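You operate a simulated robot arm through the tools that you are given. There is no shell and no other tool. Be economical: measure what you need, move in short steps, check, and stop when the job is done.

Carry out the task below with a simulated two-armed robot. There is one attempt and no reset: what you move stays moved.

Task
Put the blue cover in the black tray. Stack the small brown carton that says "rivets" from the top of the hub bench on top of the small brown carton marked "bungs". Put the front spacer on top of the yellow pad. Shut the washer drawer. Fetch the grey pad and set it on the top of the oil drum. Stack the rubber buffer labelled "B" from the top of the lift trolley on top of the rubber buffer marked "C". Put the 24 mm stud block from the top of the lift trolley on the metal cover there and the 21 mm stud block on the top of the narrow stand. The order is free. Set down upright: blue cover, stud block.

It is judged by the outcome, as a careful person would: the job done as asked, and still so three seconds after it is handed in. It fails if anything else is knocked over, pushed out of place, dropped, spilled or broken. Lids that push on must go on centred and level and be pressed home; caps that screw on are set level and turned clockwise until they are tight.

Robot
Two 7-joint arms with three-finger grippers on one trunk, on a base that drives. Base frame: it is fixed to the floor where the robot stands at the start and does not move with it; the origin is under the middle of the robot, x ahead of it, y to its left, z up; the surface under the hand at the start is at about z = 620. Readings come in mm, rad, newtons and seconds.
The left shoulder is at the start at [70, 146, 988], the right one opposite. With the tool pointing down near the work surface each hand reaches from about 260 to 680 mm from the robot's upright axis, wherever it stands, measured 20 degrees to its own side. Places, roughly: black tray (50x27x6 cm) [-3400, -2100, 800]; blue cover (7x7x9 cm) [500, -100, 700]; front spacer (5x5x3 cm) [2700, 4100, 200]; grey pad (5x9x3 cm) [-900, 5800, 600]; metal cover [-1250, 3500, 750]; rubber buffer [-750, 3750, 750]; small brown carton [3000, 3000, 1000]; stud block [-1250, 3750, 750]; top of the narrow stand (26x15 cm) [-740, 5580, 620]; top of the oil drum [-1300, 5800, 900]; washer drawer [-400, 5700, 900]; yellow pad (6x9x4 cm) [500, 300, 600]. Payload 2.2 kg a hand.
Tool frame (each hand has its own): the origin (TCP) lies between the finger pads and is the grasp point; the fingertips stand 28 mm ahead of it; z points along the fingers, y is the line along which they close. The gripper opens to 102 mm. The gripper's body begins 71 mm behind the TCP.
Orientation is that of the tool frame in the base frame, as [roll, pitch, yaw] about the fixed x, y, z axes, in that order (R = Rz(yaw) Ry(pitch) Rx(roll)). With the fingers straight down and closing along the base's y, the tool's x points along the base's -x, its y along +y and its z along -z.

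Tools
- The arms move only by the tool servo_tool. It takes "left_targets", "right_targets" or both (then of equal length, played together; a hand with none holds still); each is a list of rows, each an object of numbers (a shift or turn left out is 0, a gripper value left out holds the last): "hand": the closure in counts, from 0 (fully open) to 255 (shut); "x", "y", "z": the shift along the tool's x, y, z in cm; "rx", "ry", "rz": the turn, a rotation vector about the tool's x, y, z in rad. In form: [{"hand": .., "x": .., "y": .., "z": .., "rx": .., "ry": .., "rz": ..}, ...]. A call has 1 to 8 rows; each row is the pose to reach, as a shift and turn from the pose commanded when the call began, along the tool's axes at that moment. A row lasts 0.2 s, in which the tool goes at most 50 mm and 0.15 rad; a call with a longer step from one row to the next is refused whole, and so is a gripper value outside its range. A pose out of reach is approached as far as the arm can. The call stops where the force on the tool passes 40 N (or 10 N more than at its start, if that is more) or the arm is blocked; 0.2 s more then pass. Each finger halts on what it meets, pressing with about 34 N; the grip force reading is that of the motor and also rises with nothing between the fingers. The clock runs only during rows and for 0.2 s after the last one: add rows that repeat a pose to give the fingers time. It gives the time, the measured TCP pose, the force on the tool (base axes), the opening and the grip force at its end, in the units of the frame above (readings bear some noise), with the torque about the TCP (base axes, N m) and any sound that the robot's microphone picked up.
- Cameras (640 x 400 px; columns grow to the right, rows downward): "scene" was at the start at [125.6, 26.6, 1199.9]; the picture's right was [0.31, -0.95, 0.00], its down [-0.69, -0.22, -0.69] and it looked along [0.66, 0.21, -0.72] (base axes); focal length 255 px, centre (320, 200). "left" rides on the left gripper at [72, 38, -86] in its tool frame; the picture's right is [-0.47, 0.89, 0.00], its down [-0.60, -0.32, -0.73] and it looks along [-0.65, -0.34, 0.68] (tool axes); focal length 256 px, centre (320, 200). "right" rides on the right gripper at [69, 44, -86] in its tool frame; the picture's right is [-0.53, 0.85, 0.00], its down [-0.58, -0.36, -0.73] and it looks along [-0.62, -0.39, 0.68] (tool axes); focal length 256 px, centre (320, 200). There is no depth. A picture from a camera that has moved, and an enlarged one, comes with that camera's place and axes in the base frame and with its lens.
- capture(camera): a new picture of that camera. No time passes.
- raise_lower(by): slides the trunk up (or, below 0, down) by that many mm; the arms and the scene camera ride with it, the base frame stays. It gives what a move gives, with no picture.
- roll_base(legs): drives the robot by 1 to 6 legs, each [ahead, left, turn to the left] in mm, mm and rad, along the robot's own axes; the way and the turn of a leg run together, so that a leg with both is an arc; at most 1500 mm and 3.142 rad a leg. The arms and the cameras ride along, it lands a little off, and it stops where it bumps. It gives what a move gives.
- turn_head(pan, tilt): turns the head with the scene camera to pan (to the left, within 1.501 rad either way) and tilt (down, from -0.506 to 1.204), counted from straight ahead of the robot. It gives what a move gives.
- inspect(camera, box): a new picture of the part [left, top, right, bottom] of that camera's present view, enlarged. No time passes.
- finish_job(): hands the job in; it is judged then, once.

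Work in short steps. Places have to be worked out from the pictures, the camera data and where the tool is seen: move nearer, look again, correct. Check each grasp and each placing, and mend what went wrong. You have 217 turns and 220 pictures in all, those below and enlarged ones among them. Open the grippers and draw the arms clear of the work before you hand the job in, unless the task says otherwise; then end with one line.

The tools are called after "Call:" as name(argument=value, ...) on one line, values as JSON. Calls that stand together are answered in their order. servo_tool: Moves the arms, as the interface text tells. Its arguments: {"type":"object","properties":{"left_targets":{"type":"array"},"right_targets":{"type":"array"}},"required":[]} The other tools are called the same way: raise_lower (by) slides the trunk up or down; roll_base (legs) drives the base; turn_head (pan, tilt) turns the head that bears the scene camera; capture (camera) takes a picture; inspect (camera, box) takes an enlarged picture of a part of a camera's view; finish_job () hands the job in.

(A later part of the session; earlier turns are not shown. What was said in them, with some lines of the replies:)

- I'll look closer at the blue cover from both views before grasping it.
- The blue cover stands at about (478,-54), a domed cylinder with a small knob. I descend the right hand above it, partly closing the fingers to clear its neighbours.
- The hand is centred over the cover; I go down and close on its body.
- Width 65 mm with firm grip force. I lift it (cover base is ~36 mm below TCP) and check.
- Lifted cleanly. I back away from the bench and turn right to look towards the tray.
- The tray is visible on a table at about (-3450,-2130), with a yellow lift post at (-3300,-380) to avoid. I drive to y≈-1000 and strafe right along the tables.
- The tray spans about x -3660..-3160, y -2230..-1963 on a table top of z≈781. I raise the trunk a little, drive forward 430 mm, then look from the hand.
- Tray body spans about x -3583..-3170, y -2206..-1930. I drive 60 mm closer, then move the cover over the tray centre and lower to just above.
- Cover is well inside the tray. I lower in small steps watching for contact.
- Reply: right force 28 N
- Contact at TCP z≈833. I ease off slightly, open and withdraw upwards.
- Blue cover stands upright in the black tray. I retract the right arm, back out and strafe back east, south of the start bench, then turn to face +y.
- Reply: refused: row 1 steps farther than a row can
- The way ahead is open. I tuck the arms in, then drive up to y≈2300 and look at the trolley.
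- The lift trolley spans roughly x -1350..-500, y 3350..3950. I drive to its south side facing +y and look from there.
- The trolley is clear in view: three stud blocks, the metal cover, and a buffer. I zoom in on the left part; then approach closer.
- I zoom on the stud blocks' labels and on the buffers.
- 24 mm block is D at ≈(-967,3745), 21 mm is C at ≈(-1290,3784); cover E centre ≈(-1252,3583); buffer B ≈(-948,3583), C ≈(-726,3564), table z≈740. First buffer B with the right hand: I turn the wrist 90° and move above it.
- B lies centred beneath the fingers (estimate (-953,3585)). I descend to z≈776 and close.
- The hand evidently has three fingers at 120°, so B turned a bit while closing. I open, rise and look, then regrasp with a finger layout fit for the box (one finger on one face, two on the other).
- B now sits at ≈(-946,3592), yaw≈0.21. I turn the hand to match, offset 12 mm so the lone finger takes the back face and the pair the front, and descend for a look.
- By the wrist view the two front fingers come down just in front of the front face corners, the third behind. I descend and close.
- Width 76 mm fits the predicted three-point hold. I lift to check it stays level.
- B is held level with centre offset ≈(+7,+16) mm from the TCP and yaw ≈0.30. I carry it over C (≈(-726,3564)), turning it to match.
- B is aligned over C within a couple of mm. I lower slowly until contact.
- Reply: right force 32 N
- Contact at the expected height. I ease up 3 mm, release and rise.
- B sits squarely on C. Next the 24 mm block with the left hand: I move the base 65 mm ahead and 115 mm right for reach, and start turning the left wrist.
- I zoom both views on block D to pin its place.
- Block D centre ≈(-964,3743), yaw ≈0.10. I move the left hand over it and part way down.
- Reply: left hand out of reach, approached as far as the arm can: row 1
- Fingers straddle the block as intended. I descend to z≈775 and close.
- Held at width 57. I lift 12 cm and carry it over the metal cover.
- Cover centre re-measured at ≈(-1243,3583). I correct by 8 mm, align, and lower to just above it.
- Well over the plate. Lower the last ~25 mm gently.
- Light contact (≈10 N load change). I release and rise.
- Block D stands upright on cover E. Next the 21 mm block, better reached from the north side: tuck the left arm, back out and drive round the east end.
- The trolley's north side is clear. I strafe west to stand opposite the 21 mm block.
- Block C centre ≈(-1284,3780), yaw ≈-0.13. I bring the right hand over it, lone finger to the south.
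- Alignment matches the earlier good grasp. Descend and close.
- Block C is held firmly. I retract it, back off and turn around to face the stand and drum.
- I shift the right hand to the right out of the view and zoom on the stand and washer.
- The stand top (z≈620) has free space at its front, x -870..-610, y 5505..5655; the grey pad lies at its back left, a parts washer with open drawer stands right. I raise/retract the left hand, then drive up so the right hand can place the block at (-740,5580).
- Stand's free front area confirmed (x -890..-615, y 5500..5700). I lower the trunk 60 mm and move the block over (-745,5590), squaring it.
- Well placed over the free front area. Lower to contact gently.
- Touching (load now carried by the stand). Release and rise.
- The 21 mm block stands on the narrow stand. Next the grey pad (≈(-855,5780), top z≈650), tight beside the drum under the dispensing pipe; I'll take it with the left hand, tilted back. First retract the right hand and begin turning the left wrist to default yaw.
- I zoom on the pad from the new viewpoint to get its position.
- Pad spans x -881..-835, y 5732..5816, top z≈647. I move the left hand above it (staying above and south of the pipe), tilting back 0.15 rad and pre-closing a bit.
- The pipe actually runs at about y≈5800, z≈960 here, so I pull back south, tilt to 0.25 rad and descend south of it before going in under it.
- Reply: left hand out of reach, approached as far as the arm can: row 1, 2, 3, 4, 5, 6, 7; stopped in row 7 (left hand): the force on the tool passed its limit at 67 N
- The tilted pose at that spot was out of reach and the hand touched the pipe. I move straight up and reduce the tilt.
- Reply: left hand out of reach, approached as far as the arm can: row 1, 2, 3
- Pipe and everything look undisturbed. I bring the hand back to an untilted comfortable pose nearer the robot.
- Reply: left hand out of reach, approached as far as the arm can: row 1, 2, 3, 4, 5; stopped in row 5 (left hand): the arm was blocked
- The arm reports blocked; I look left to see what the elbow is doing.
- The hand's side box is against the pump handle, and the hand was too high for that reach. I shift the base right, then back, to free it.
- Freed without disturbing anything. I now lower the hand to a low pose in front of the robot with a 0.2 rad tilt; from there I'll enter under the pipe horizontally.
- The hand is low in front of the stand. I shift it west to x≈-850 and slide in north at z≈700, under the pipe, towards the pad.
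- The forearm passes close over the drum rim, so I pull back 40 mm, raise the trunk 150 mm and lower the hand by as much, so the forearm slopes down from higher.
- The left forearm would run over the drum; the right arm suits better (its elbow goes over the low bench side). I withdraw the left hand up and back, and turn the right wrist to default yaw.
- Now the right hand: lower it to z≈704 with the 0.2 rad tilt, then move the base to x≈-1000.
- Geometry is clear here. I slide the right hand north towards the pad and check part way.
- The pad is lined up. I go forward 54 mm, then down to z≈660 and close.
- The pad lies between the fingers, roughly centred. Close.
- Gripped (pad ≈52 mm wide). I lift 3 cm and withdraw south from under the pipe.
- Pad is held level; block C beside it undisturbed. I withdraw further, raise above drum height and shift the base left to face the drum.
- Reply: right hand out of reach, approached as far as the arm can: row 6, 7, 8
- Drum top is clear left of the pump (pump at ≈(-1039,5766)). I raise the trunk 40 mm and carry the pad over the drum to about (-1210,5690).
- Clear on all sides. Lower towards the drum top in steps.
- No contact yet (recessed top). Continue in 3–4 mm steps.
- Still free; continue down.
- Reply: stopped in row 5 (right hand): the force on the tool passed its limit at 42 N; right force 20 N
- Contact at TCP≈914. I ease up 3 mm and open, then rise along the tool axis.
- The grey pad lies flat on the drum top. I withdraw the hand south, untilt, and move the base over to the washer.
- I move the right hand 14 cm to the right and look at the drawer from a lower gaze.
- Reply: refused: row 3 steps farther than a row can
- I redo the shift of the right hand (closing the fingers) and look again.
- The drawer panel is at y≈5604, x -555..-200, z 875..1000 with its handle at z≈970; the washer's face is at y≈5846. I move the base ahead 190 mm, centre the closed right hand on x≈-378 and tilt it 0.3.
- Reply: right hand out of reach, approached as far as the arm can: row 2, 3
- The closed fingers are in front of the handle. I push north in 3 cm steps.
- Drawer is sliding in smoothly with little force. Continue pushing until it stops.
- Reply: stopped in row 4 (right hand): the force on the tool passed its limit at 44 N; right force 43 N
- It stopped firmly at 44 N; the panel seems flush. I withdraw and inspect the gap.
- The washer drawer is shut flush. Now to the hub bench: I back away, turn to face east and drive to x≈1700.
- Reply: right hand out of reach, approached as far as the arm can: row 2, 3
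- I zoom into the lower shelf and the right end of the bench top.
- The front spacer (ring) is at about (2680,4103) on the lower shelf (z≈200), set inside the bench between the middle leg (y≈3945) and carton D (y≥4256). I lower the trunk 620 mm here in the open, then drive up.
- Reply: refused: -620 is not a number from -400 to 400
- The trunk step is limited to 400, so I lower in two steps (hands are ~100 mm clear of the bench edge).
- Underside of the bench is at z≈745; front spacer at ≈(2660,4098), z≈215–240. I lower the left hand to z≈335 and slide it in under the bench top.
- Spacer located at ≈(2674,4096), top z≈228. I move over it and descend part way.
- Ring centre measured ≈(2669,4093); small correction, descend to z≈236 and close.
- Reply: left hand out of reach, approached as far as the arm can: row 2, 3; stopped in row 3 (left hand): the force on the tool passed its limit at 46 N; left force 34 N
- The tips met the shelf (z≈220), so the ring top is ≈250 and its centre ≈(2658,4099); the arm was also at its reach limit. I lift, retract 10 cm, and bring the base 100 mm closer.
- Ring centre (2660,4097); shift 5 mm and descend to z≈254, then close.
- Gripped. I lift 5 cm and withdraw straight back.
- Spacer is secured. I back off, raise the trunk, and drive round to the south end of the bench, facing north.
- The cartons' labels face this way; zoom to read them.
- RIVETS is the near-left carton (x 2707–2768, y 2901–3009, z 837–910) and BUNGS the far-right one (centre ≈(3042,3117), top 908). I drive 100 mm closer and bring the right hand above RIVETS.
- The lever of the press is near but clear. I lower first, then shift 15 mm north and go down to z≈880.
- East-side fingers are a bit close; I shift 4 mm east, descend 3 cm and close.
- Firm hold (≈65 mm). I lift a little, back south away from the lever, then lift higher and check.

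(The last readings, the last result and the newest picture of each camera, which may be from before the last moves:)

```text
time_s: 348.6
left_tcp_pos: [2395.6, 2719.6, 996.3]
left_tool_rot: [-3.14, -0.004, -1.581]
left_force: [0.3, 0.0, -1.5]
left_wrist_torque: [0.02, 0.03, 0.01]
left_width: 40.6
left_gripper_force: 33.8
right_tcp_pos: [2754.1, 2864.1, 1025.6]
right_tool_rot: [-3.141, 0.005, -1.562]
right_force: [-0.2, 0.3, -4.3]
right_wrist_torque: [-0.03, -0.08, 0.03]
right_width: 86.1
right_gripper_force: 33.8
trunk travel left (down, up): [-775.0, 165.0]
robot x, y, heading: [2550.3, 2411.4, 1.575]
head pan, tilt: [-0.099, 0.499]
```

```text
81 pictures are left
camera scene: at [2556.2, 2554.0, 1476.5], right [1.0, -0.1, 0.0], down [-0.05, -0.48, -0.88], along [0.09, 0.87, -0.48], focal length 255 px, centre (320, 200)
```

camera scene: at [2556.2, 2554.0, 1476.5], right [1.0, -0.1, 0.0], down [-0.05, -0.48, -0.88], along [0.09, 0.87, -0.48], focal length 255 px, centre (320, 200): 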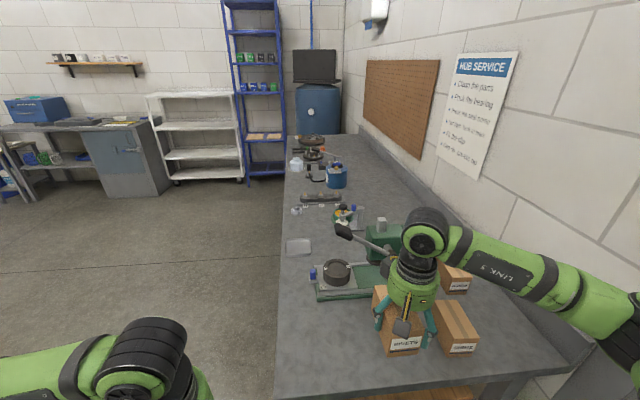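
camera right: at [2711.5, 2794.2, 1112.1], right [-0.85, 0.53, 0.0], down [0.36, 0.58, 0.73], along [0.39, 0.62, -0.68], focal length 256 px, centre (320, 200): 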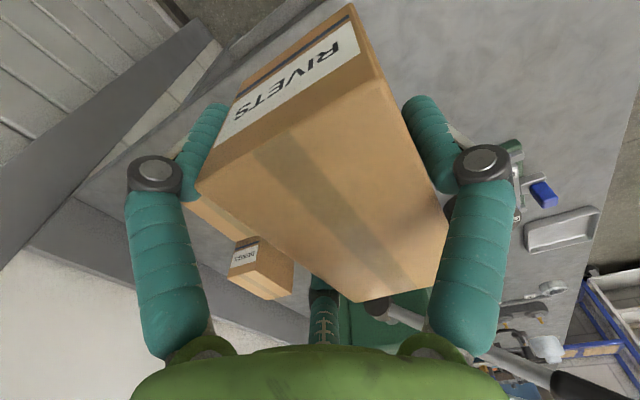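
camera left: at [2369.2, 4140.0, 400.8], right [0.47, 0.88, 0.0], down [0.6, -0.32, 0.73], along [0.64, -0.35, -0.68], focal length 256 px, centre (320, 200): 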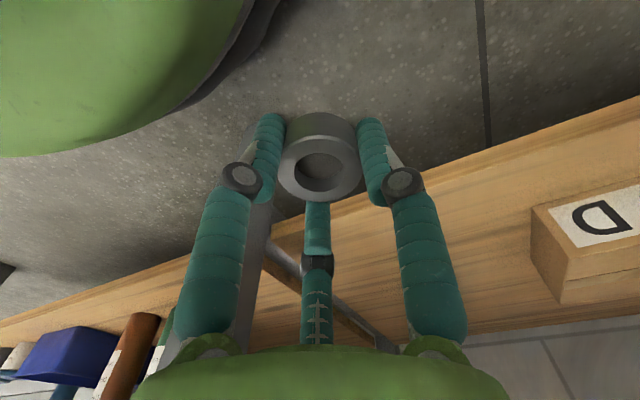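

RIVETS held level. I shift the base 170 mm right and 120 mm ahead (keeping the elbow off the wall) toward BUNGS.

Call:
roll_base(legs=[[120, -170, -0.003]])

Call:
turn_head(pan=-0.45, tilt=0.65)

Call:
capture(camera="scene")

```text
time_s: 350.2
left_tcp_pos: [2561.9, 2837.1, 995.5]
left_tool_rot: [-3.138, -0.004, -1.586]
left_force: [-0.6, -1.2, -1.5]
left_wrist_torque: [0.02, -0.02, 0.01]
left_width: 40.8
left_gripper_force: 33.7
right_tcp_pos: [2919.6, 2981.9, 1025.9]
right_tool_rot: [-3.141, 0.005, -1.567]
right_force: [0.0, 0.3, -4.3]
right_wrist_torque: [-0.06, -0.04, -0.01]
right_width: 86.2
right_gripper_force: 34.0
trunk travel left (down, up): [-775.0, 165.0]
robot x, y, heading: [2716.3, 2530.4, 1.57]
head pan, tilt: [-0.099, 0.499]
```

```text
time_s: 351.1
left_tcp_pos: [2562.7, 2840.5, 995.2]
left_tool_rot: [-3.14, -0.003, -1.585]
left_force: [0.3, -0.7, -1.4]
left_wrist_torque: [-0.01, 0.02, 0.03]
left_width: 40.7
left_gripper_force: 34.0
right_tcp_pos: [2921.8, 2983.1, 1025.8]
right_tool_rot: [-3.141, 0.004, -1.567]
right_force: [0.2, 0.2, -4.2]
right_wrist_torque: [-0.04, -0.08, -0.02]
right_width: 86.3
right_gripper_force: 33.9
trunk travel left (down, up): [-775.0, 165.0]
robot x, y, heading: [2713.9, 2524.6, 1.569]
head pan, tilt: [-0.45, 0.649]
```

```text
80 pictures are left
camera scene: at [2752.7, 2661.3, 1463.1], right [0.9, -0.44, 0.0], down [-0.26, -0.54, -0.8], along [0.35, 0.72, -0.61], focal length 255 px, centre (320, 200)
```

scene: 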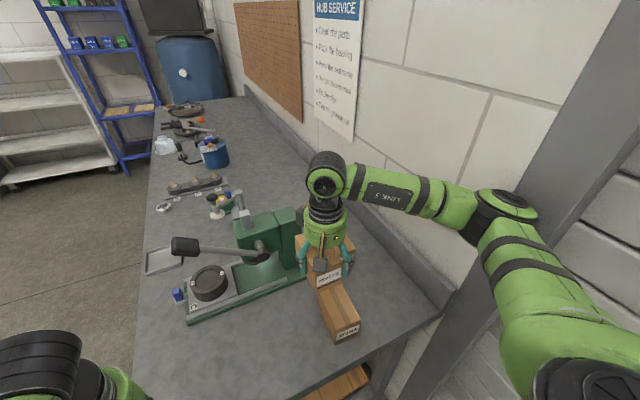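

I zoom in to measure RIVETS in the hand and BUNGS behind it.

Call:
inspect(camera="scene", box=[270, 210, 398, 290])

```text
5.00 times, centred on (334, 250) of scene
camera zoom: at [2752.7, 2661.3, 1463.1], right [0.9, -0.44, 0.0], down [-0.26, -0.54, -0.8], along [0.35, 0.72, -0.61], focal length 1277 px, centre (250, -50)
```

zoom: 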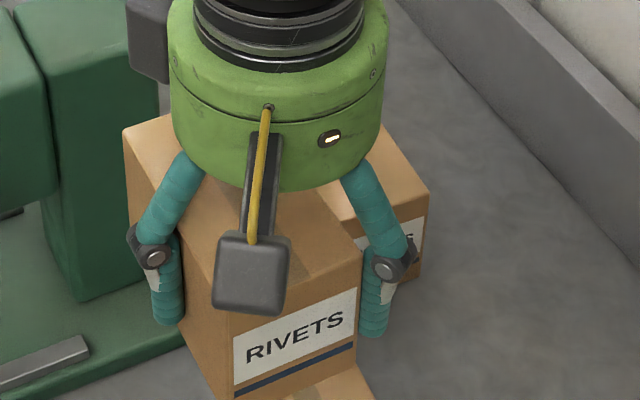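

Carton centre sits at about (-12,+12) mm from the TCP. I carry it over BUNGS.

Call:
servo_tool(right_targets=[{"x": -3.1, "y": -3.3}, {"x": -6.1, "y": -6.6}, {"x": -9.1, "y": -10}, {"x": -12.2, "y": -13.3}])

Call:
capture(camera="scene")

Call:
inspect(camera="scene", box=[290, 150, 450, 250])

Call:
capture(camera="right")

```text
time_s: 352.1
left_tcp_pos: [2562.5, 2839.8, 996.0]
left_tool_rot: [-3.139, -0.004, -1.586]
left_force: [0.4, 0.2, -1.7]
left_wrist_torque: [-0.04, 0.04, -0.04]
left_width: 40.8
left_gripper_force: 34.1
right_tcp_pos: [3057.6, 3106.9, 1027.3]
right_tool_rot: [-3.14, 0.002, -1.566]
right_force: [0.7, 0.5, -3.8]
right_wrist_torque: [-0.08, -0.06, -0.03]
right_width: 86.2
right_gripper_force: 34.3
trunk travel left (down, up): [-775.0, 165.0]
robot x, y, heading: [2713.4, 2531.0, 1.561]
head pan, tilt: [-0.45, 0.649]
```

```text
78 pictures are left
camera scene: at [2753.3, 2662.9, 1462.9], right [0.9, -0.44, 0.0], down [-0.27, -0.55, -0.8], along [0.35, 0.71, -0.61], focal length 255 px, centre (320, 200)
```

scene: 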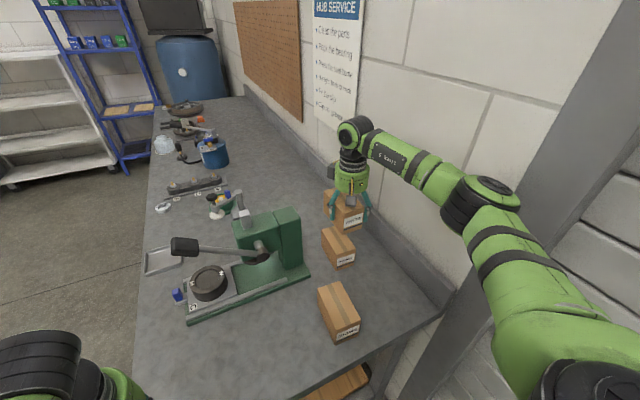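

```text
4.00 times, centred on (370, 200) of scene
camera zoom: at [2753.3, 2662.9, 1462.9], right [0.9, -0.44, 0.0], down [-0.27, -0.55, -0.8], along [0.35, 0.71, -0.61], focal length 1021 px, centre (120, 200)
```

zoom: 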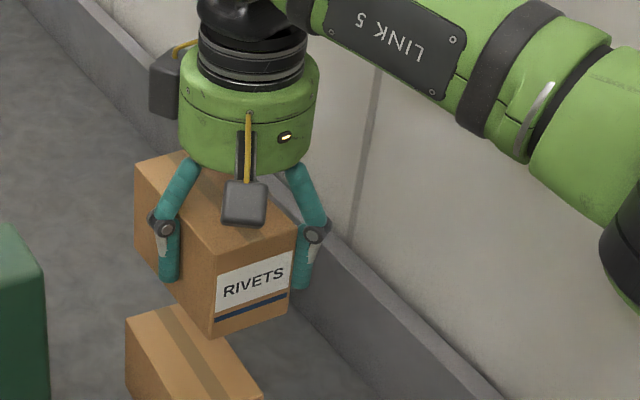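

```text
76 pictures are left
camera right: at [3015.2, 3037.4, 1113.3], right [-0.85, 0.53, 0.0], down [0.36, 0.58, 0.73], along [0.39, 0.62, -0.68], focal length 256 px, centre (320, 200)
```

right: 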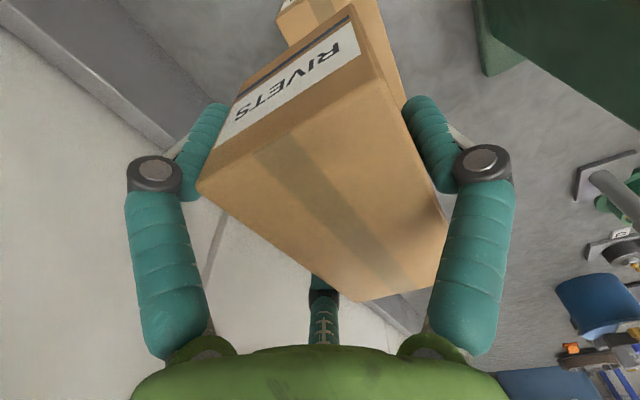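

I zoom on BUNGS from the same viewpoint for a consistent relative measurement.

Call:
inspect(camera="scene", box=[290, 185, 402, 275])

```text
4.44 times, centred on (346, 230) of scene
camera zoom: at [2753.3, 2662.9, 1462.9], right [0.9, -0.44, 0.0], down [-0.27, -0.55, -0.8], along [0.35, 0.71, -0.61], focal length 1135 px, centre (204, 67)
```

zoom: 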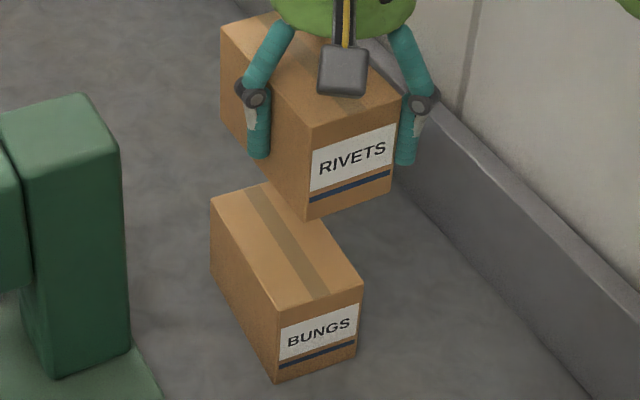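

RIVETS should move 11 mm west, 2 mm south and turn -0.06 rad to sit squarely on BUNGS. I apply that and descend to just above.

Call:
servo_tool(right_targets=[{"x": 0.25, "y": 1.1, "rz": 0.06}, {"x": 0.25, "y": 1.1, "rz": 0.06, "z": 3}, {"x": 0.25, "y": 1.1, "rz": 0.06, "z": 5.8}])

Call:
inspect(camera="scene", box=[290, 185, 402, 275])

```text
time_s: 352.9
left_tcp_pos: [2563.9, 2840.5, 995.7]
left_tool_rot: [-3.137, -0.004, -1.584]
left_force: [1.0, -0.2, -1.8]
left_wrist_torque: [0.0, -0.01, -0.01]
left_width: 40.6
left_gripper_force: 33.9
right_tcp_pos: [3045.6, 3103.0, 969.3]
right_tool_rot: [3.139, 0.008, -1.626]
right_force: [-0.3, 0.3, -3.8]
right_wrist_torque: [-0.06, -0.07, 0.04]
right_width: 85.9
right_gripper_force: 34.2
trunk travel left (down, up): [-775.0, 165.0]
robot x, y, heading: [2718.6, 2531.9, 1.566]
head pan, tilt: [-0.45, 0.649]
```

```text
4.44 times, centred on (346, 230) of scene
camera zoom: at [2752.9, 2661.4, 1463.1], right [0.9, -0.44, 0.0], down [-0.27, -0.54, -0.8], along [0.35, 0.72, -0.61], focal length 1135 px, centre (204, 67)
```

zoom: 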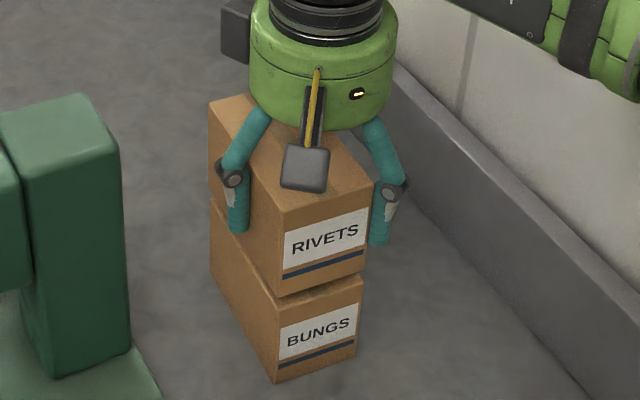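

Aligned well. Lower the last centimetre with small steps.

Call:
servo_tool(right_targets=[{"z": 0.5}, {"z": 0.9}, {"z": 1.2}, {"z": 1.5}])

```text
time_s: 353.9
left_tcp_pos: [2562.8, 2837.8, 997.3]
left_tool_rot: [-3.138, -0.001, -1.584]
left_force: [-0.4, -1.3, -2.7]
left_wrist_torque: [0.01, 0.0, -0.01]
left_width: 40.7
left_gripper_force: 33.9
right_tcp_pos: [3045.2, 3102.2, 959.1]
right_tool_rot: [-3.141, 0.015, -1.629]
right_force: [6.4, 6.1, 22.3]
right_wrist_torque: [-0.58, -0.18, 0.19]
right_width: 86.3
right_gripper_force: 33.9
trunk travel left (down, up): [-775.0, 165.0]
robot x, y, heading: [2718.5, 2527.9, 1.571]
head pan, tilt: [-0.45, 0.649]
```

Contact made. Ease up 3 mm, release and rise.

Call:
servo_tool(right_targets=[{"z": -0.3}, {"z": -0.3, "hand": 20}, {"z": -0.3, "hand": 0}, {"z": -0.3, "hand": 0}, {"z": -4}, {"z": -8}, {"z": -12}])

Call:
inspect(camera="scene", box=[290, 185, 402, 275])

```text
time_s: 355.5
left_tcp_pos: [2562.4, 2839.8, 995.5]
left_tool_rot: [-3.138, -0.005, -1.584]
left_force: [0.2, 0.6, -1.6]
left_wrist_torque: [-0.01, 0.05, -0.03]
left_width: 40.6
left_gripper_force: 34.3
right_tcp_pos: [3042.9, 3100.6, 1074.4]
right_tool_rot: [-3.141, 0.006, -1.625]
right_force: [-0.7, -0.4, -0.1]
right_wrist_torque: [0.0, -0.05, -0.04]
right_width: 102.1
right_gripper_force: 0.0
trunk travel left (down, up): [-775.0, 165.0]
robot x, y, heading: [2715.0, 2532.7, 1.565]
head pan, tilt: [-0.45, 0.649]
```

```text
4.44 times, centred on (346, 230) of scene
camera zoom: at [2751.5, 2659.8, 1463.2], right [0.9, -0.44, 0.0], down [-0.26, -0.54, -0.8], along [0.35, 0.72, -0.6], focal length 1135 px, centre (204, 67)
```

zoom: 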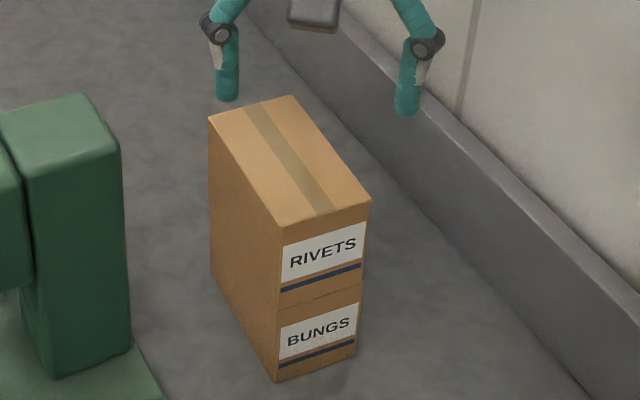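

RIVETS is squarely on BUNGS. I retract the right arm and drive to the east side of the start bench, facing it.

Call:
servo_tool(right_targets=[{"x": 4.5}, {"x": 9}, {"x": 13.5, "y": 2}, {"x": 18, "y": 4}, {"x": 22, "y": 6}, {"x": 26, "y": 8}])

Call:
roll_base(legs=[[-400, 0, 0], [0, 0, 1.575], [1480, 0, 0], [0, 1400, 0]])

Call:
turn_head(pan=0.3, tilt=0.6)

Call:
capture(camera="scene")

```text
time_s: 356.9
left_tcp_pos: [2545.6, 2827.1, 994.5]
left_tool_rot: [-3.117, 0.008, -1.589]
left_force: [0.2, -2.2, -0.8]
left_wrist_torque: [0.2, -0.06, -0.01]
left_width: 40.7
left_gripper_force: 33.9
right_tcp_pos: [2931.6, 2832.0, 1081.8]
right_tool_rot: [-3.12, 0.02, -1.634]
right_force: [-4.5, -3.3, 1.3]
right_wrist_torque: [0.24, -0.44, 0.0]
right_width: 101.8
right_gripper_force: 0.1
trunk travel left (down, up): [-775.0, 165.0]
robot x, y, heading: [2713.5, 2527.2, 1.559]
head pan, tilt: [-0.45, 0.649]
```

```text
time_s: 376.6
left_tcp_pos: [1023.8, 531.6, 995.8]
left_tool_rot: [-3.14, -0.003, 0.045]
left_force: [0.4, 0.3, -1.0]
left_wrist_torque: [0.02, -0.02, 0.01]
left_width: 40.6
left_gripper_force: 34.0
right_tcp_pos: [993.5, 917.4, 1073.9]
right_tool_rot: [-3.141, 0.005, 0.001]
right_force: [-1.0, 0.6, 0.3]
right_wrist_torque: [0.01, -0.02, 0.0]
right_width: 102.1
right_gripper_force: 0.1
trunk travel left (down, up): [-775.0, 165.0]
robot x, y, heading: [1322.7, 698.2, -3.088]
head pan, tilt: [-0.45, 0.649]
```

```text
time_s: 377.7
left_tcp_pos: [1023.4, 531.0, 996.3]
left_tool_rot: [-3.139, -0.004, 0.045]
left_force: [-0.2, 0.5, -0.3]
left_wrist_torque: [0.0, 0.0, 0.03]
left_width: 40.8
left_gripper_force: 34.0
right_tcp_pos: [992.6, 917.3, 1073.1]
right_tool_rot: [3.141, 0.007, 0.003]
right_force: [0.5, -0.7, 0.7]
right_wrist_torque: [0.0, 0.0, 0.02]
right_width: 102.0
right_gripper_force: 0.0
trunk travel left (down, up): [-775.0, 165.0]
robot x, y, heading: [1322.9, 700.4, -3.086]
head pan, tilt: [0.3, 0.6]
```

```text
72 pictures are left
camera scene: at [1189.2, 668.9, 1467.5], right [-0.35, 0.94, 0.0], down [0.53, 0.2, -0.82], along [-0.77, -0.29, -0.57], focal length 255 px, centre (320, 200)
```

scene: 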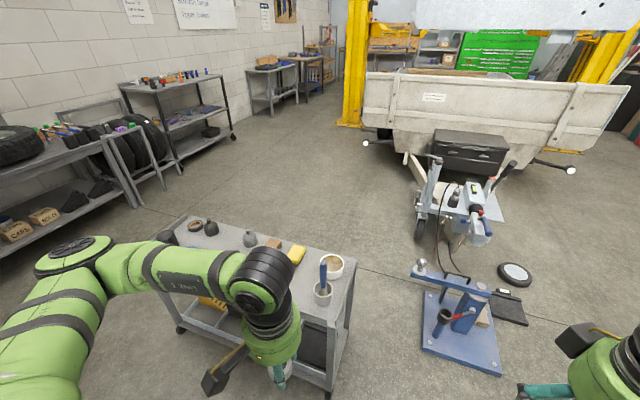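

The way is clear; yellow pad ≈(500,300). I move the base to about (1060,443) facing west and lower the trunk 200 mm.

Call:
roll_base(legs=[[0, 0, -0.054], [0, 257, 0], [262, 0, 0]])

Call:
raise_lower(by=-190)

Call:
turn_head(pan=0.1, tilt=0.75)

Call:
capture(camera="scene")

Call:
capture(camera="left")

```text
time_s: 381.4
left_tcp_pos: [755.5, 290.1, 995.5]
left_tool_rot: [-3.14, -0.001, -0.01]
left_force: [0.4, 0.1, -1.2]
left_wrist_torque: [0.0, 0.0, 0.0]
left_width: 41.0
left_gripper_force: 34.1
right_tcp_pos: [747.0, 678.2, 1073.2]
right_tool_rot: [-3.141, 0.008, -0.052]
right_force: [-0.5, 0.3, 0.5]
right_wrist_torque: [0.01, 0.02, -0.02]
right_width: 102.0
right_gripper_force: 0.0
trunk travel left (down, up): [-775.0, 165.0]
robot x, y, heading: [1060.8, 441.3, -3.136]
head pan, tilt: [0.3, 0.6]
```

```text
time_s: 383.5
left_tcp_pos: [755.1, 291.4, 805.8]
left_tool_rot: [-3.141, -0.002, -0.009]
left_force: [0.3, -0.7, -0.6]
left_wrist_torque: [-0.03, 0.0, -0.01]
left_width: 40.4
left_gripper_force: 34.0
right_tcp_pos: [745.9, 678.0, 882.3]
right_tool_rot: [-3.141, 0.006, -0.052]
right_force: [0.4, 0.7, 0.4]
right_wrist_torque: [0.01, 0.01, 0.06]
right_width: 102.1
right_gripper_force: 0.1
trunk travel left (down, up): [-585.0, 355.0]
robot x, y, heading: [1060.6, 443.6, -3.138]
head pan, tilt: [0.3, 0.6]
```

```text
time_s: 384.2
left_tcp_pos: [755.4, 292.0, 805.0]
left_tool_rot: [-3.139, -0.003, -0.009]
left_force: [-0.1, 0.3, -1.0]
left_wrist_torque: [0.02, -0.01, 0.04]
left_width: 40.7
left_gripper_force: 34.1
right_tcp_pos: [745.4, 678.7, 884.4]
right_tool_rot: [-3.14, 0.005, -0.053]
right_force: [0.1, -0.2, 0.3]
right_wrist_torque: [-0.01, -0.01, 0.03]
right_width: 102.1
right_gripper_force: 0.0
trunk travel left (down, up): [-585.0, 355.0]
robot x, y, heading: [1065.8, 446.1, -3.141]
head pan, tilt: [0.099, 0.75]
```

```text
71 pictures are left
camera scene: at [929.5, 437.6, 1264.6], right [-0.1, 0.99, 0.0], down [0.68, 0.07, -0.73], along [-0.73, -0.07, -0.68], focal length 255 px, centre (320, 200)
```

scene: 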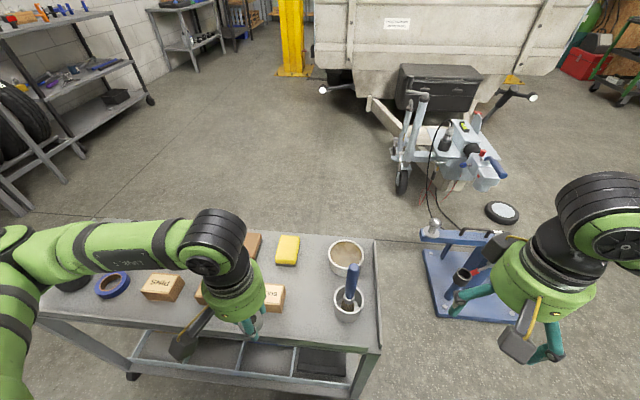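

```text
70 pictures are left
camera left: at [826.1, 252.0, 890.6], right [-0.47, -0.88, 0.0], down [-0.6, 0.32, 0.73], along [-0.64, 0.35, -0.68], focal length 256 px, centre (320, 200)
```

left: 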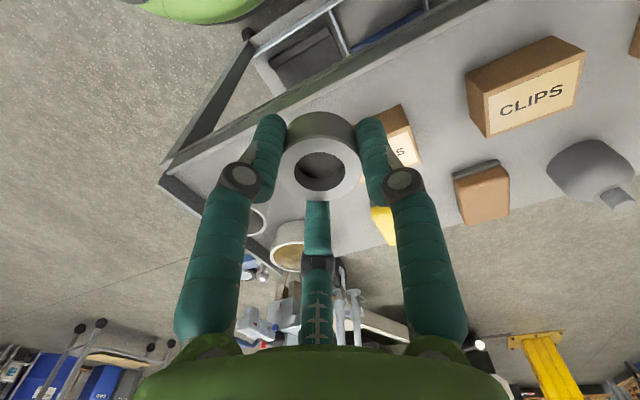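

I zoom on the yellow pad for its exact position.

Call:
inspect(camera="scene", box=[240, 215, 368, 295])

```text
5.00 times, centred on (304, 255) of scene
camera zoom: at [929.5, 437.6, 1264.6], right [-0.1, 0.99, 0.0], down [0.68, 0.07, -0.73], along [-0.73, -0.07, -0.68], focal length 1277 px, centre (400, -75)
```

zoom: 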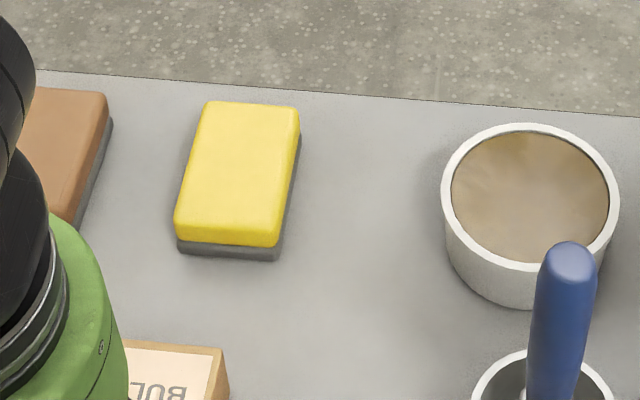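

Yellow pad: x 445–529, y 273–330, centre (487,301), top ≈657. I move the spacer above it and descend to just above.

Call:
servo_tool(left_targets=[{"x": -4.6, "y": -0.2}, {"x": -9.2, "y": -0.3}, {"x": -13.8, "y": -0.4}, {"x": -18.4, "y": -0.5}, {"x": -23, "y": -0.6}, {"x": -26.8, "y": -0.66}, {"x": -26.8, "y": -0.66, "z": 4.5}, {"x": -26.8, "y": -0.66, "z": 8}])

Call:
inspect(camera="scene", box=[240, 195, 368, 275])

Call:
capture(camera="left")

```text
time_s: 386.0
left_tcp_pos: [486.3, 300.9, 726.7]
left_tool_rot: [-3.138, -0.003, -0.01]
left_force: [-0.2, -0.2, -1.7]
left_wrist_torque: [-0.03, 0.01, -0.03]
left_width: 40.5
left_gripper_force: 33.7
right_tcp_pos: [744.6, 678.5, 882.9]
right_tool_rot: [-3.141, 0.005, -0.053]
right_force: [-0.6, -0.5, -0.4]
right_wrist_torque: [-0.04, -0.01, 0.0]
right_width: 101.9
right_gripper_force: 0.1
trunk travel left (down, up): [-585.0, 355.0]
robot x, y, heading: [1058.0, 446.4, -3.138]
head pan, tilt: [0.099, 0.75]
```

```text
5.00 times, centred on (304, 235) of scene
camera zoom: at [928.9, 438.0, 1264.6], right [-0.1, 0.99, 0.0], down [0.68, 0.07, -0.73], along [-0.73, -0.07, -0.68], focal length 1277 px, centre (400, 25)
```

zoom: 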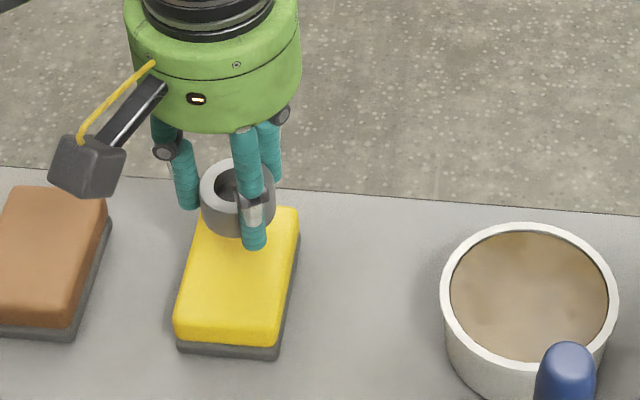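

```text
67 pictures are left
camera left: at [557.2, 260.6, 811.7], right [-0.47, -0.88, 0.0], down [-0.6, 0.32, 0.73], along [-0.64, 0.35, -0.68], focal length 256 px, centre (320, 200)
```

left: 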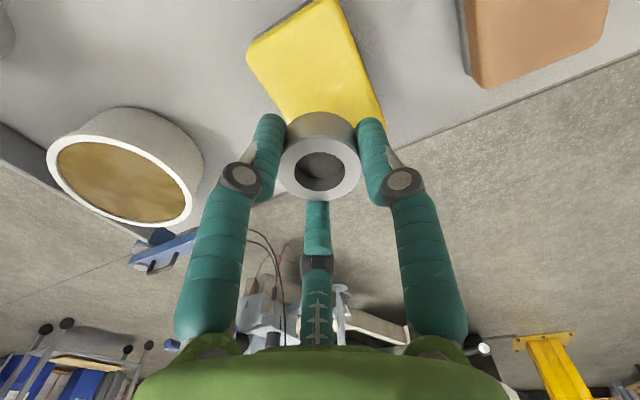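

Aligned over the pad. Lower gently until contact.

Call:
servo_tool(left_targets=[{"z": 1.5}, {"z": 2.5}, {"z": 3.0}, {"z": 3.4}, {"z": 3.8}])

```text
time_s: 387.2
left_tcp_pos: [486.2, 300.5, 685.6]
left_tool_rot: [-3.138, -0.003, -0.009]
left_force: [-0.5, 0.8, -0.3]
left_wrist_torque: [-0.01, -0.01, 0.03]
left_width: 40.6
left_gripper_force: 33.7
right_tcp_pos: [745.7, 679.1, 883.4]
right_tool_rot: [-3.14, 0.006, -0.053]
right_force: [-0.4, 0.0, 0.9]
right_wrist_torque: [0.03, -0.02, 0.01]
right_width: 102.0
right_gripper_force: 0.1
trunk travel left (down, up): [-585.0, 355.0]
robot x, y, heading: [1065.8, 439.6, -3.14]
head pan, tilt: [0.099, 0.75]
```

Possibly just touching; two more 3 mm steps.

Call:
servo_tool(left_targets=[{"z": 0.3}, {"z": 0.6}])

Call:
inspect(camera="scene", box=[240, 195, 368, 275])

```text
time_s: 387.8
left_tcp_pos: [487.4, 300.5, 684.7]
left_tool_rot: [-3.139, 0.004, -0.009]
left_force: [3.3, -1.5, 22.8]
left_wrist_torque: [-0.23, -0.17, 0.02]
left_width: 40.8
left_gripper_force: 34.3
right_tcp_pos: [747.2, 679.1, 884.8]
right_tool_rot: [3.139, 0.008, -0.053]
right_force: [-0.2, 0.0, 0.0]
right_wrist_torque: [0.0, -0.01, 0.01]
right_width: 102.2
right_gripper_force: 0.0
trunk travel left (down, up): [-585.0, 355.0]
robot x, y, heading: [1063.1, 439.3, -3.141]
head pan, tilt: [0.099, 0.75]
```

```text
5.00 times, centred on (304, 235) of scene
camera zoom: at [933.5, 438.3, 1265.4], right [-0.1, 0.99, 0.0], down [0.68, 0.07, -0.73], along [-0.73, -0.07, -0.68], focal length 1277 px, centre (400, 25)
```

zoom: 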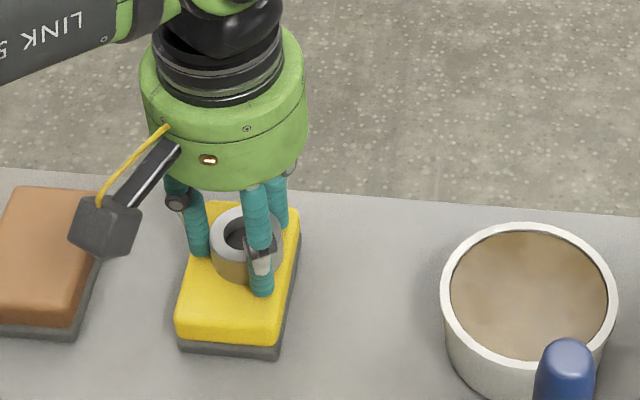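

Contact on the pad, centred. Ease up 4 mm, release and rise.

Call:
servo_tool(left_targets=[{"z": -0.4}, {"z": -0.4, "hand": 120}, {"z": -0.4, "hand": 40}, {"z": -0.4, "hand": 40}, {"z": -4}, {"z": -8.5}, {"z": -13}])

Call:
servo_tool(left_targets=[{"x": 4.5, "z": -1}, {"x": 9, "z": -2}, {"x": 13.5, "z": -3}, {"x": 18, "z": -4}, {"x": 22.5, "z": -5}])

Call:
inspect(camera="scene", box=[240, 195, 368, 275])

```text
time_s: 389.4
left_tcp_pos: [486.4, 297.9, 812.6]
left_tool_rot: [-3.138, -0.003, -0.01]
left_force: [0.1, 0.6, 0.2]
left_wrist_torque: [-0.04, 0.01, 0.01]
left_width: 86.0
left_gripper_force: 0.0
right_tcp_pos: [746.0, 679.5, 882.9]
right_tool_rot: [3.141, 0.007, -0.053]
right_force: [0.5, -0.4, -0.3]
right_wrist_torque: [0.0, 0.0, -0.01]
right_width: 102.1
right_gripper_force: 0.2
trunk travel left (down, up): [-585.0, 355.0]
robot x, y, heading: [1064.4, 448.1, -3.136]
head pan, tilt: [0.099, 0.75]
```

```text
time_s: 390.6
left_tcp_pos: [712.4, 300.4, 862.6]
left_tool_rot: [-3.14, -0.003, -0.01]
left_force: [0.1, -0.4, 0.4]
left_wrist_torque: [-0.02, 0.01, 0.01]
left_width: 85.9
left_gripper_force: 0.1
right_tcp_pos: [745.9, 679.0, 883.0]
right_tool_rot: [3.141, 0.007, -0.052]
right_force: [-0.2, 0.4, -0.4]
right_wrist_torque: [0.03, 0.02, -0.01]
right_width: 102.1
right_gripper_force: 0.0
trunk travel left (down, up): [-585.0, 355.0]
robot x, y, heading: [1063.5, 443.7, -3.14]
head pan, tilt: [0.099, 0.75]
```

```text
5.00 times, centred on (304, 235) of scene
camera zoom: at [930.7, 437.7, 1264.7], right [-0.1, 0.99, 0.0], down [0.68, 0.07, -0.73], along [-0.73, -0.07, -0.68], focal length 1277 px, centre (400, 25)
```

zoom: 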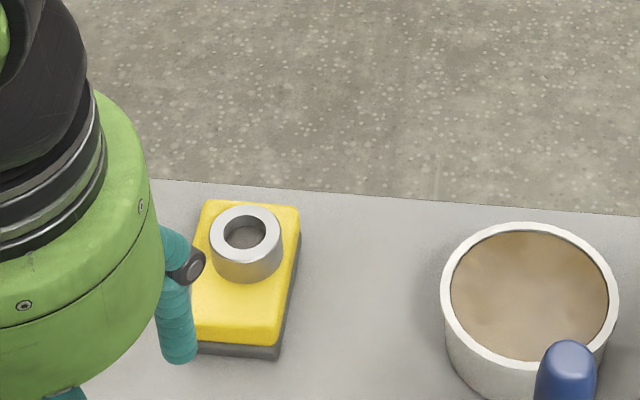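

All tasks placed. As a check I back away, then turn to view the carton stack from afar, since the robot shook a bit when leaving it.

Call:
roll_base(legs=[[-350, 0, 0], [0, 0, -1.2]])

Call:
raise_lower(by=190)

Call:
turn_head(pan=-0.9, tilt=0.2)

Call:
capture(camera="scene")

```text
time_s: 395.9
left_tcp_pos: [1148.1, 717.3, 862.8]
left_tool_rot: [-3.14, -0.003, -1.206]
left_force: [-0.7, 0.2, 1.2]
left_wrist_torque: [0.0, 0.0, -0.03]
left_width: 85.7
left_gripper_force: 0.0
right_tcp_pos: [1512.7, 825.5, 884.1]
right_tool_rot: [-3.141, 0.005, -1.247]
right_force: [-0.7, 0.2, 0.5]
right_wrist_torque: [-0.01, -0.03, -0.01]
right_width: 101.9
right_gripper_force: 0.0
trunk travel left (down, up): [-585.0, 355.0]
robot x, y, heading: [1411.3, 441.6, 1.946]
head pan, tilt: [0.099, 0.75]
```

```text
time_s: 397.9
left_tcp_pos: [1149.8, 718.7, 1052.9]
left_tool_rot: [-3.14, -0.005, -1.206]
left_force: [-0.3, 0.1, -0.2]
left_wrist_torque: [0.02, 0.0, -0.03]
left_width: 85.9
left_gripper_force: 0.1
right_tcp_pos: [1512.6, 827.3, 1072.4]
right_tool_rot: [3.141, 0.007, -1.248]
right_force: [-0.2, -0.5, 0.1]
right_wrist_torque: [-0.01, -0.02, 0.0]
right_width: 102.2
right_gripper_force: 0.0
trunk travel left (down, up): [-775.0, 165.0]
robot x, y, heading: [1415.4, 443.4, 1.945]
head pan, tilt: [0.099, 0.75]
```

```text
time_s: 399.2
left_tcp_pos: [1148.9, 718.2, 1051.7]
left_tool_rot: [-3.139, -0.003, -1.206]
left_force: [-0.1, -0.2, 0.1]
left_wrist_torque: [0.0, 0.02, 0.03]
left_width: 86.1
left_gripper_force: 0.1
right_tcp_pos: [1512.9, 826.5, 1072.8]
right_tool_rot: [-3.141, 0.006, -1.247]
right_force: [-0.3, 0.3, 0.4]
right_wrist_torque: [0.02, -0.01, 0.0]
right_width: 102.3
right_gripper_force: 0.1
trunk travel left (down, up): [-775.0, 165.0]
robot x, y, heading: [1412.7, 442.5, 1.945]
head pan, tilt: [-0.901, 0.201]
```

```text
64 pictures are left
camera scene: at [1438.5, 573.2, 1504.2], right [0.87, -0.5, 0.0], down [-0.1, -0.17, -0.98], along [0.49, 0.85, -0.2], focal length 255 px, centre (320, 200)
```

scene: 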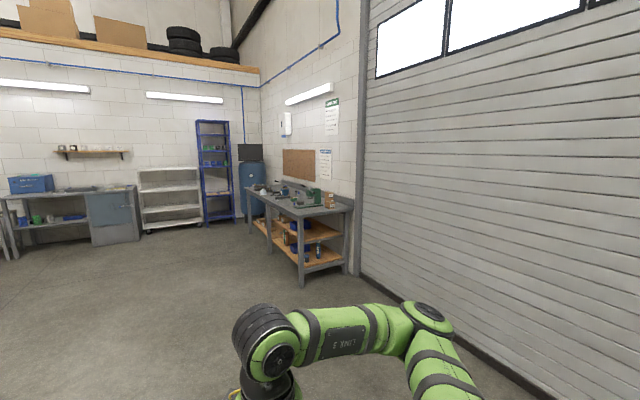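

Call:
inspect(camera="scene", box=[280, 175, 360, 225])

Call:
turn_head(pan=0.5, tilt=0.25)

Call:
capture(camera="scene")

```text
8.00 times, centred on (320, 200) of scene
camera zoom: at [1438.5, 573.2, 1504.2], right [0.87, -0.5, 0.0], down [-0.1, -0.17, -0.98], along [0.49, 0.85, -0.2], focal length 2043 px, centre (320, 200)
```

zoom: 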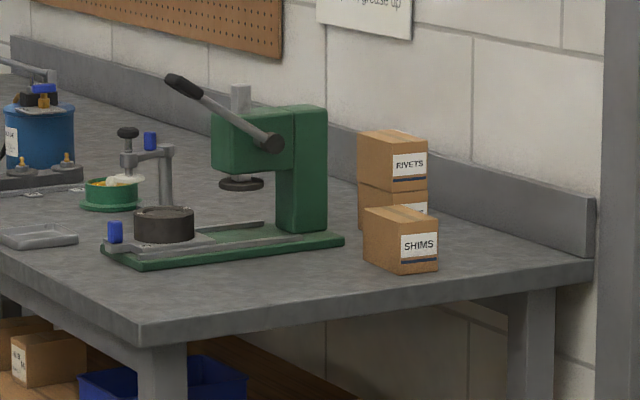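

```text
time_s: 400.8
left_tcp_pos: [1147.3, 717.9, 1052.9]
left_tool_rot: [-3.14, -0.005, -1.205]
left_force: [0.4, -0.4, 0.1]
left_wrist_torque: [-0.01, 0.0, 0.02]
left_width: 86.2
left_gripper_force: 0.1
right_tcp_pos: [1512.8, 826.0, 1072.7]
right_tool_rot: [3.141, 0.005, -1.249]
right_force: [-0.5, 0.2, -0.9]
right_wrist_torque: [0.03, -0.03, 0.0]
right_width: 102.0
right_gripper_force: 0.0
trunk travel left (down, up): [-775.0, 165.0]
robot x, y, heading: [1408.9, 447.5, 1.952]
head pan, tilt: [0.499, 0.25]
```

```text
62 pictures are left
camera scene: at [1320.3, 552.4, 1499.7], right [0.64, 0.77, 0.0], down [0.19, -0.16, -0.97], along [-0.74, 0.62, -0.25], focal length 255 px, centre (320, 200)
```

scene: 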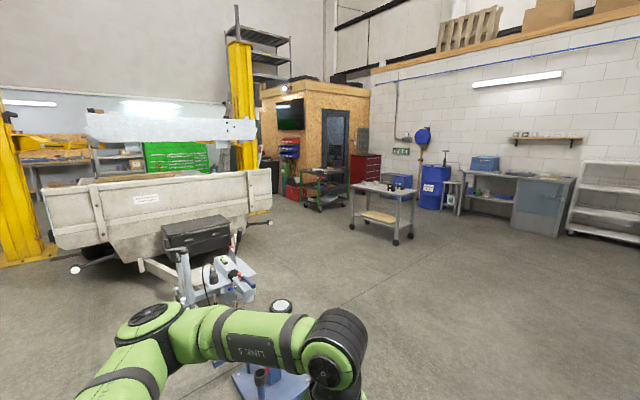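

The carton stack is intact. A last zoom at the trolley, drum and washer.

Call:
inspect(camera="scene", box=[340, 150, 516, 260])

```text
3.64 times, centred on (428, 205) of scene
camera zoom: at [1320.3, 552.4, 1499.7], right [0.64, 0.77, 0.0], down [0.19, -0.16, -0.97], along [-0.74, 0.62, -0.25], focal length 928 px, centre (-73, 182)
```

zoom: 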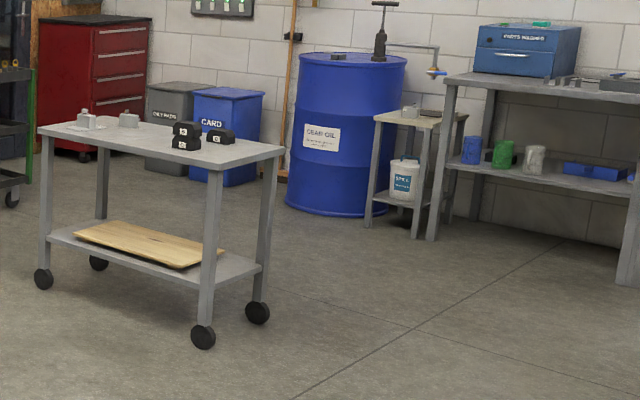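

Everything is in place: B on C, the blocks placed, the pad on the drum, and the drawer shut. The grippers are open and clear, so I hand the job in.

Call:
finish_job()

```text
The job is handed in.
```

All the requested moves are done, checked by camera and handed in. While I was fetching the grey pad, the left hand bumped the oil drum's dispensing pipe with a brief force of 67 N, and it later came up against the pump handle. The later pictures showed nothing moved or damaged.
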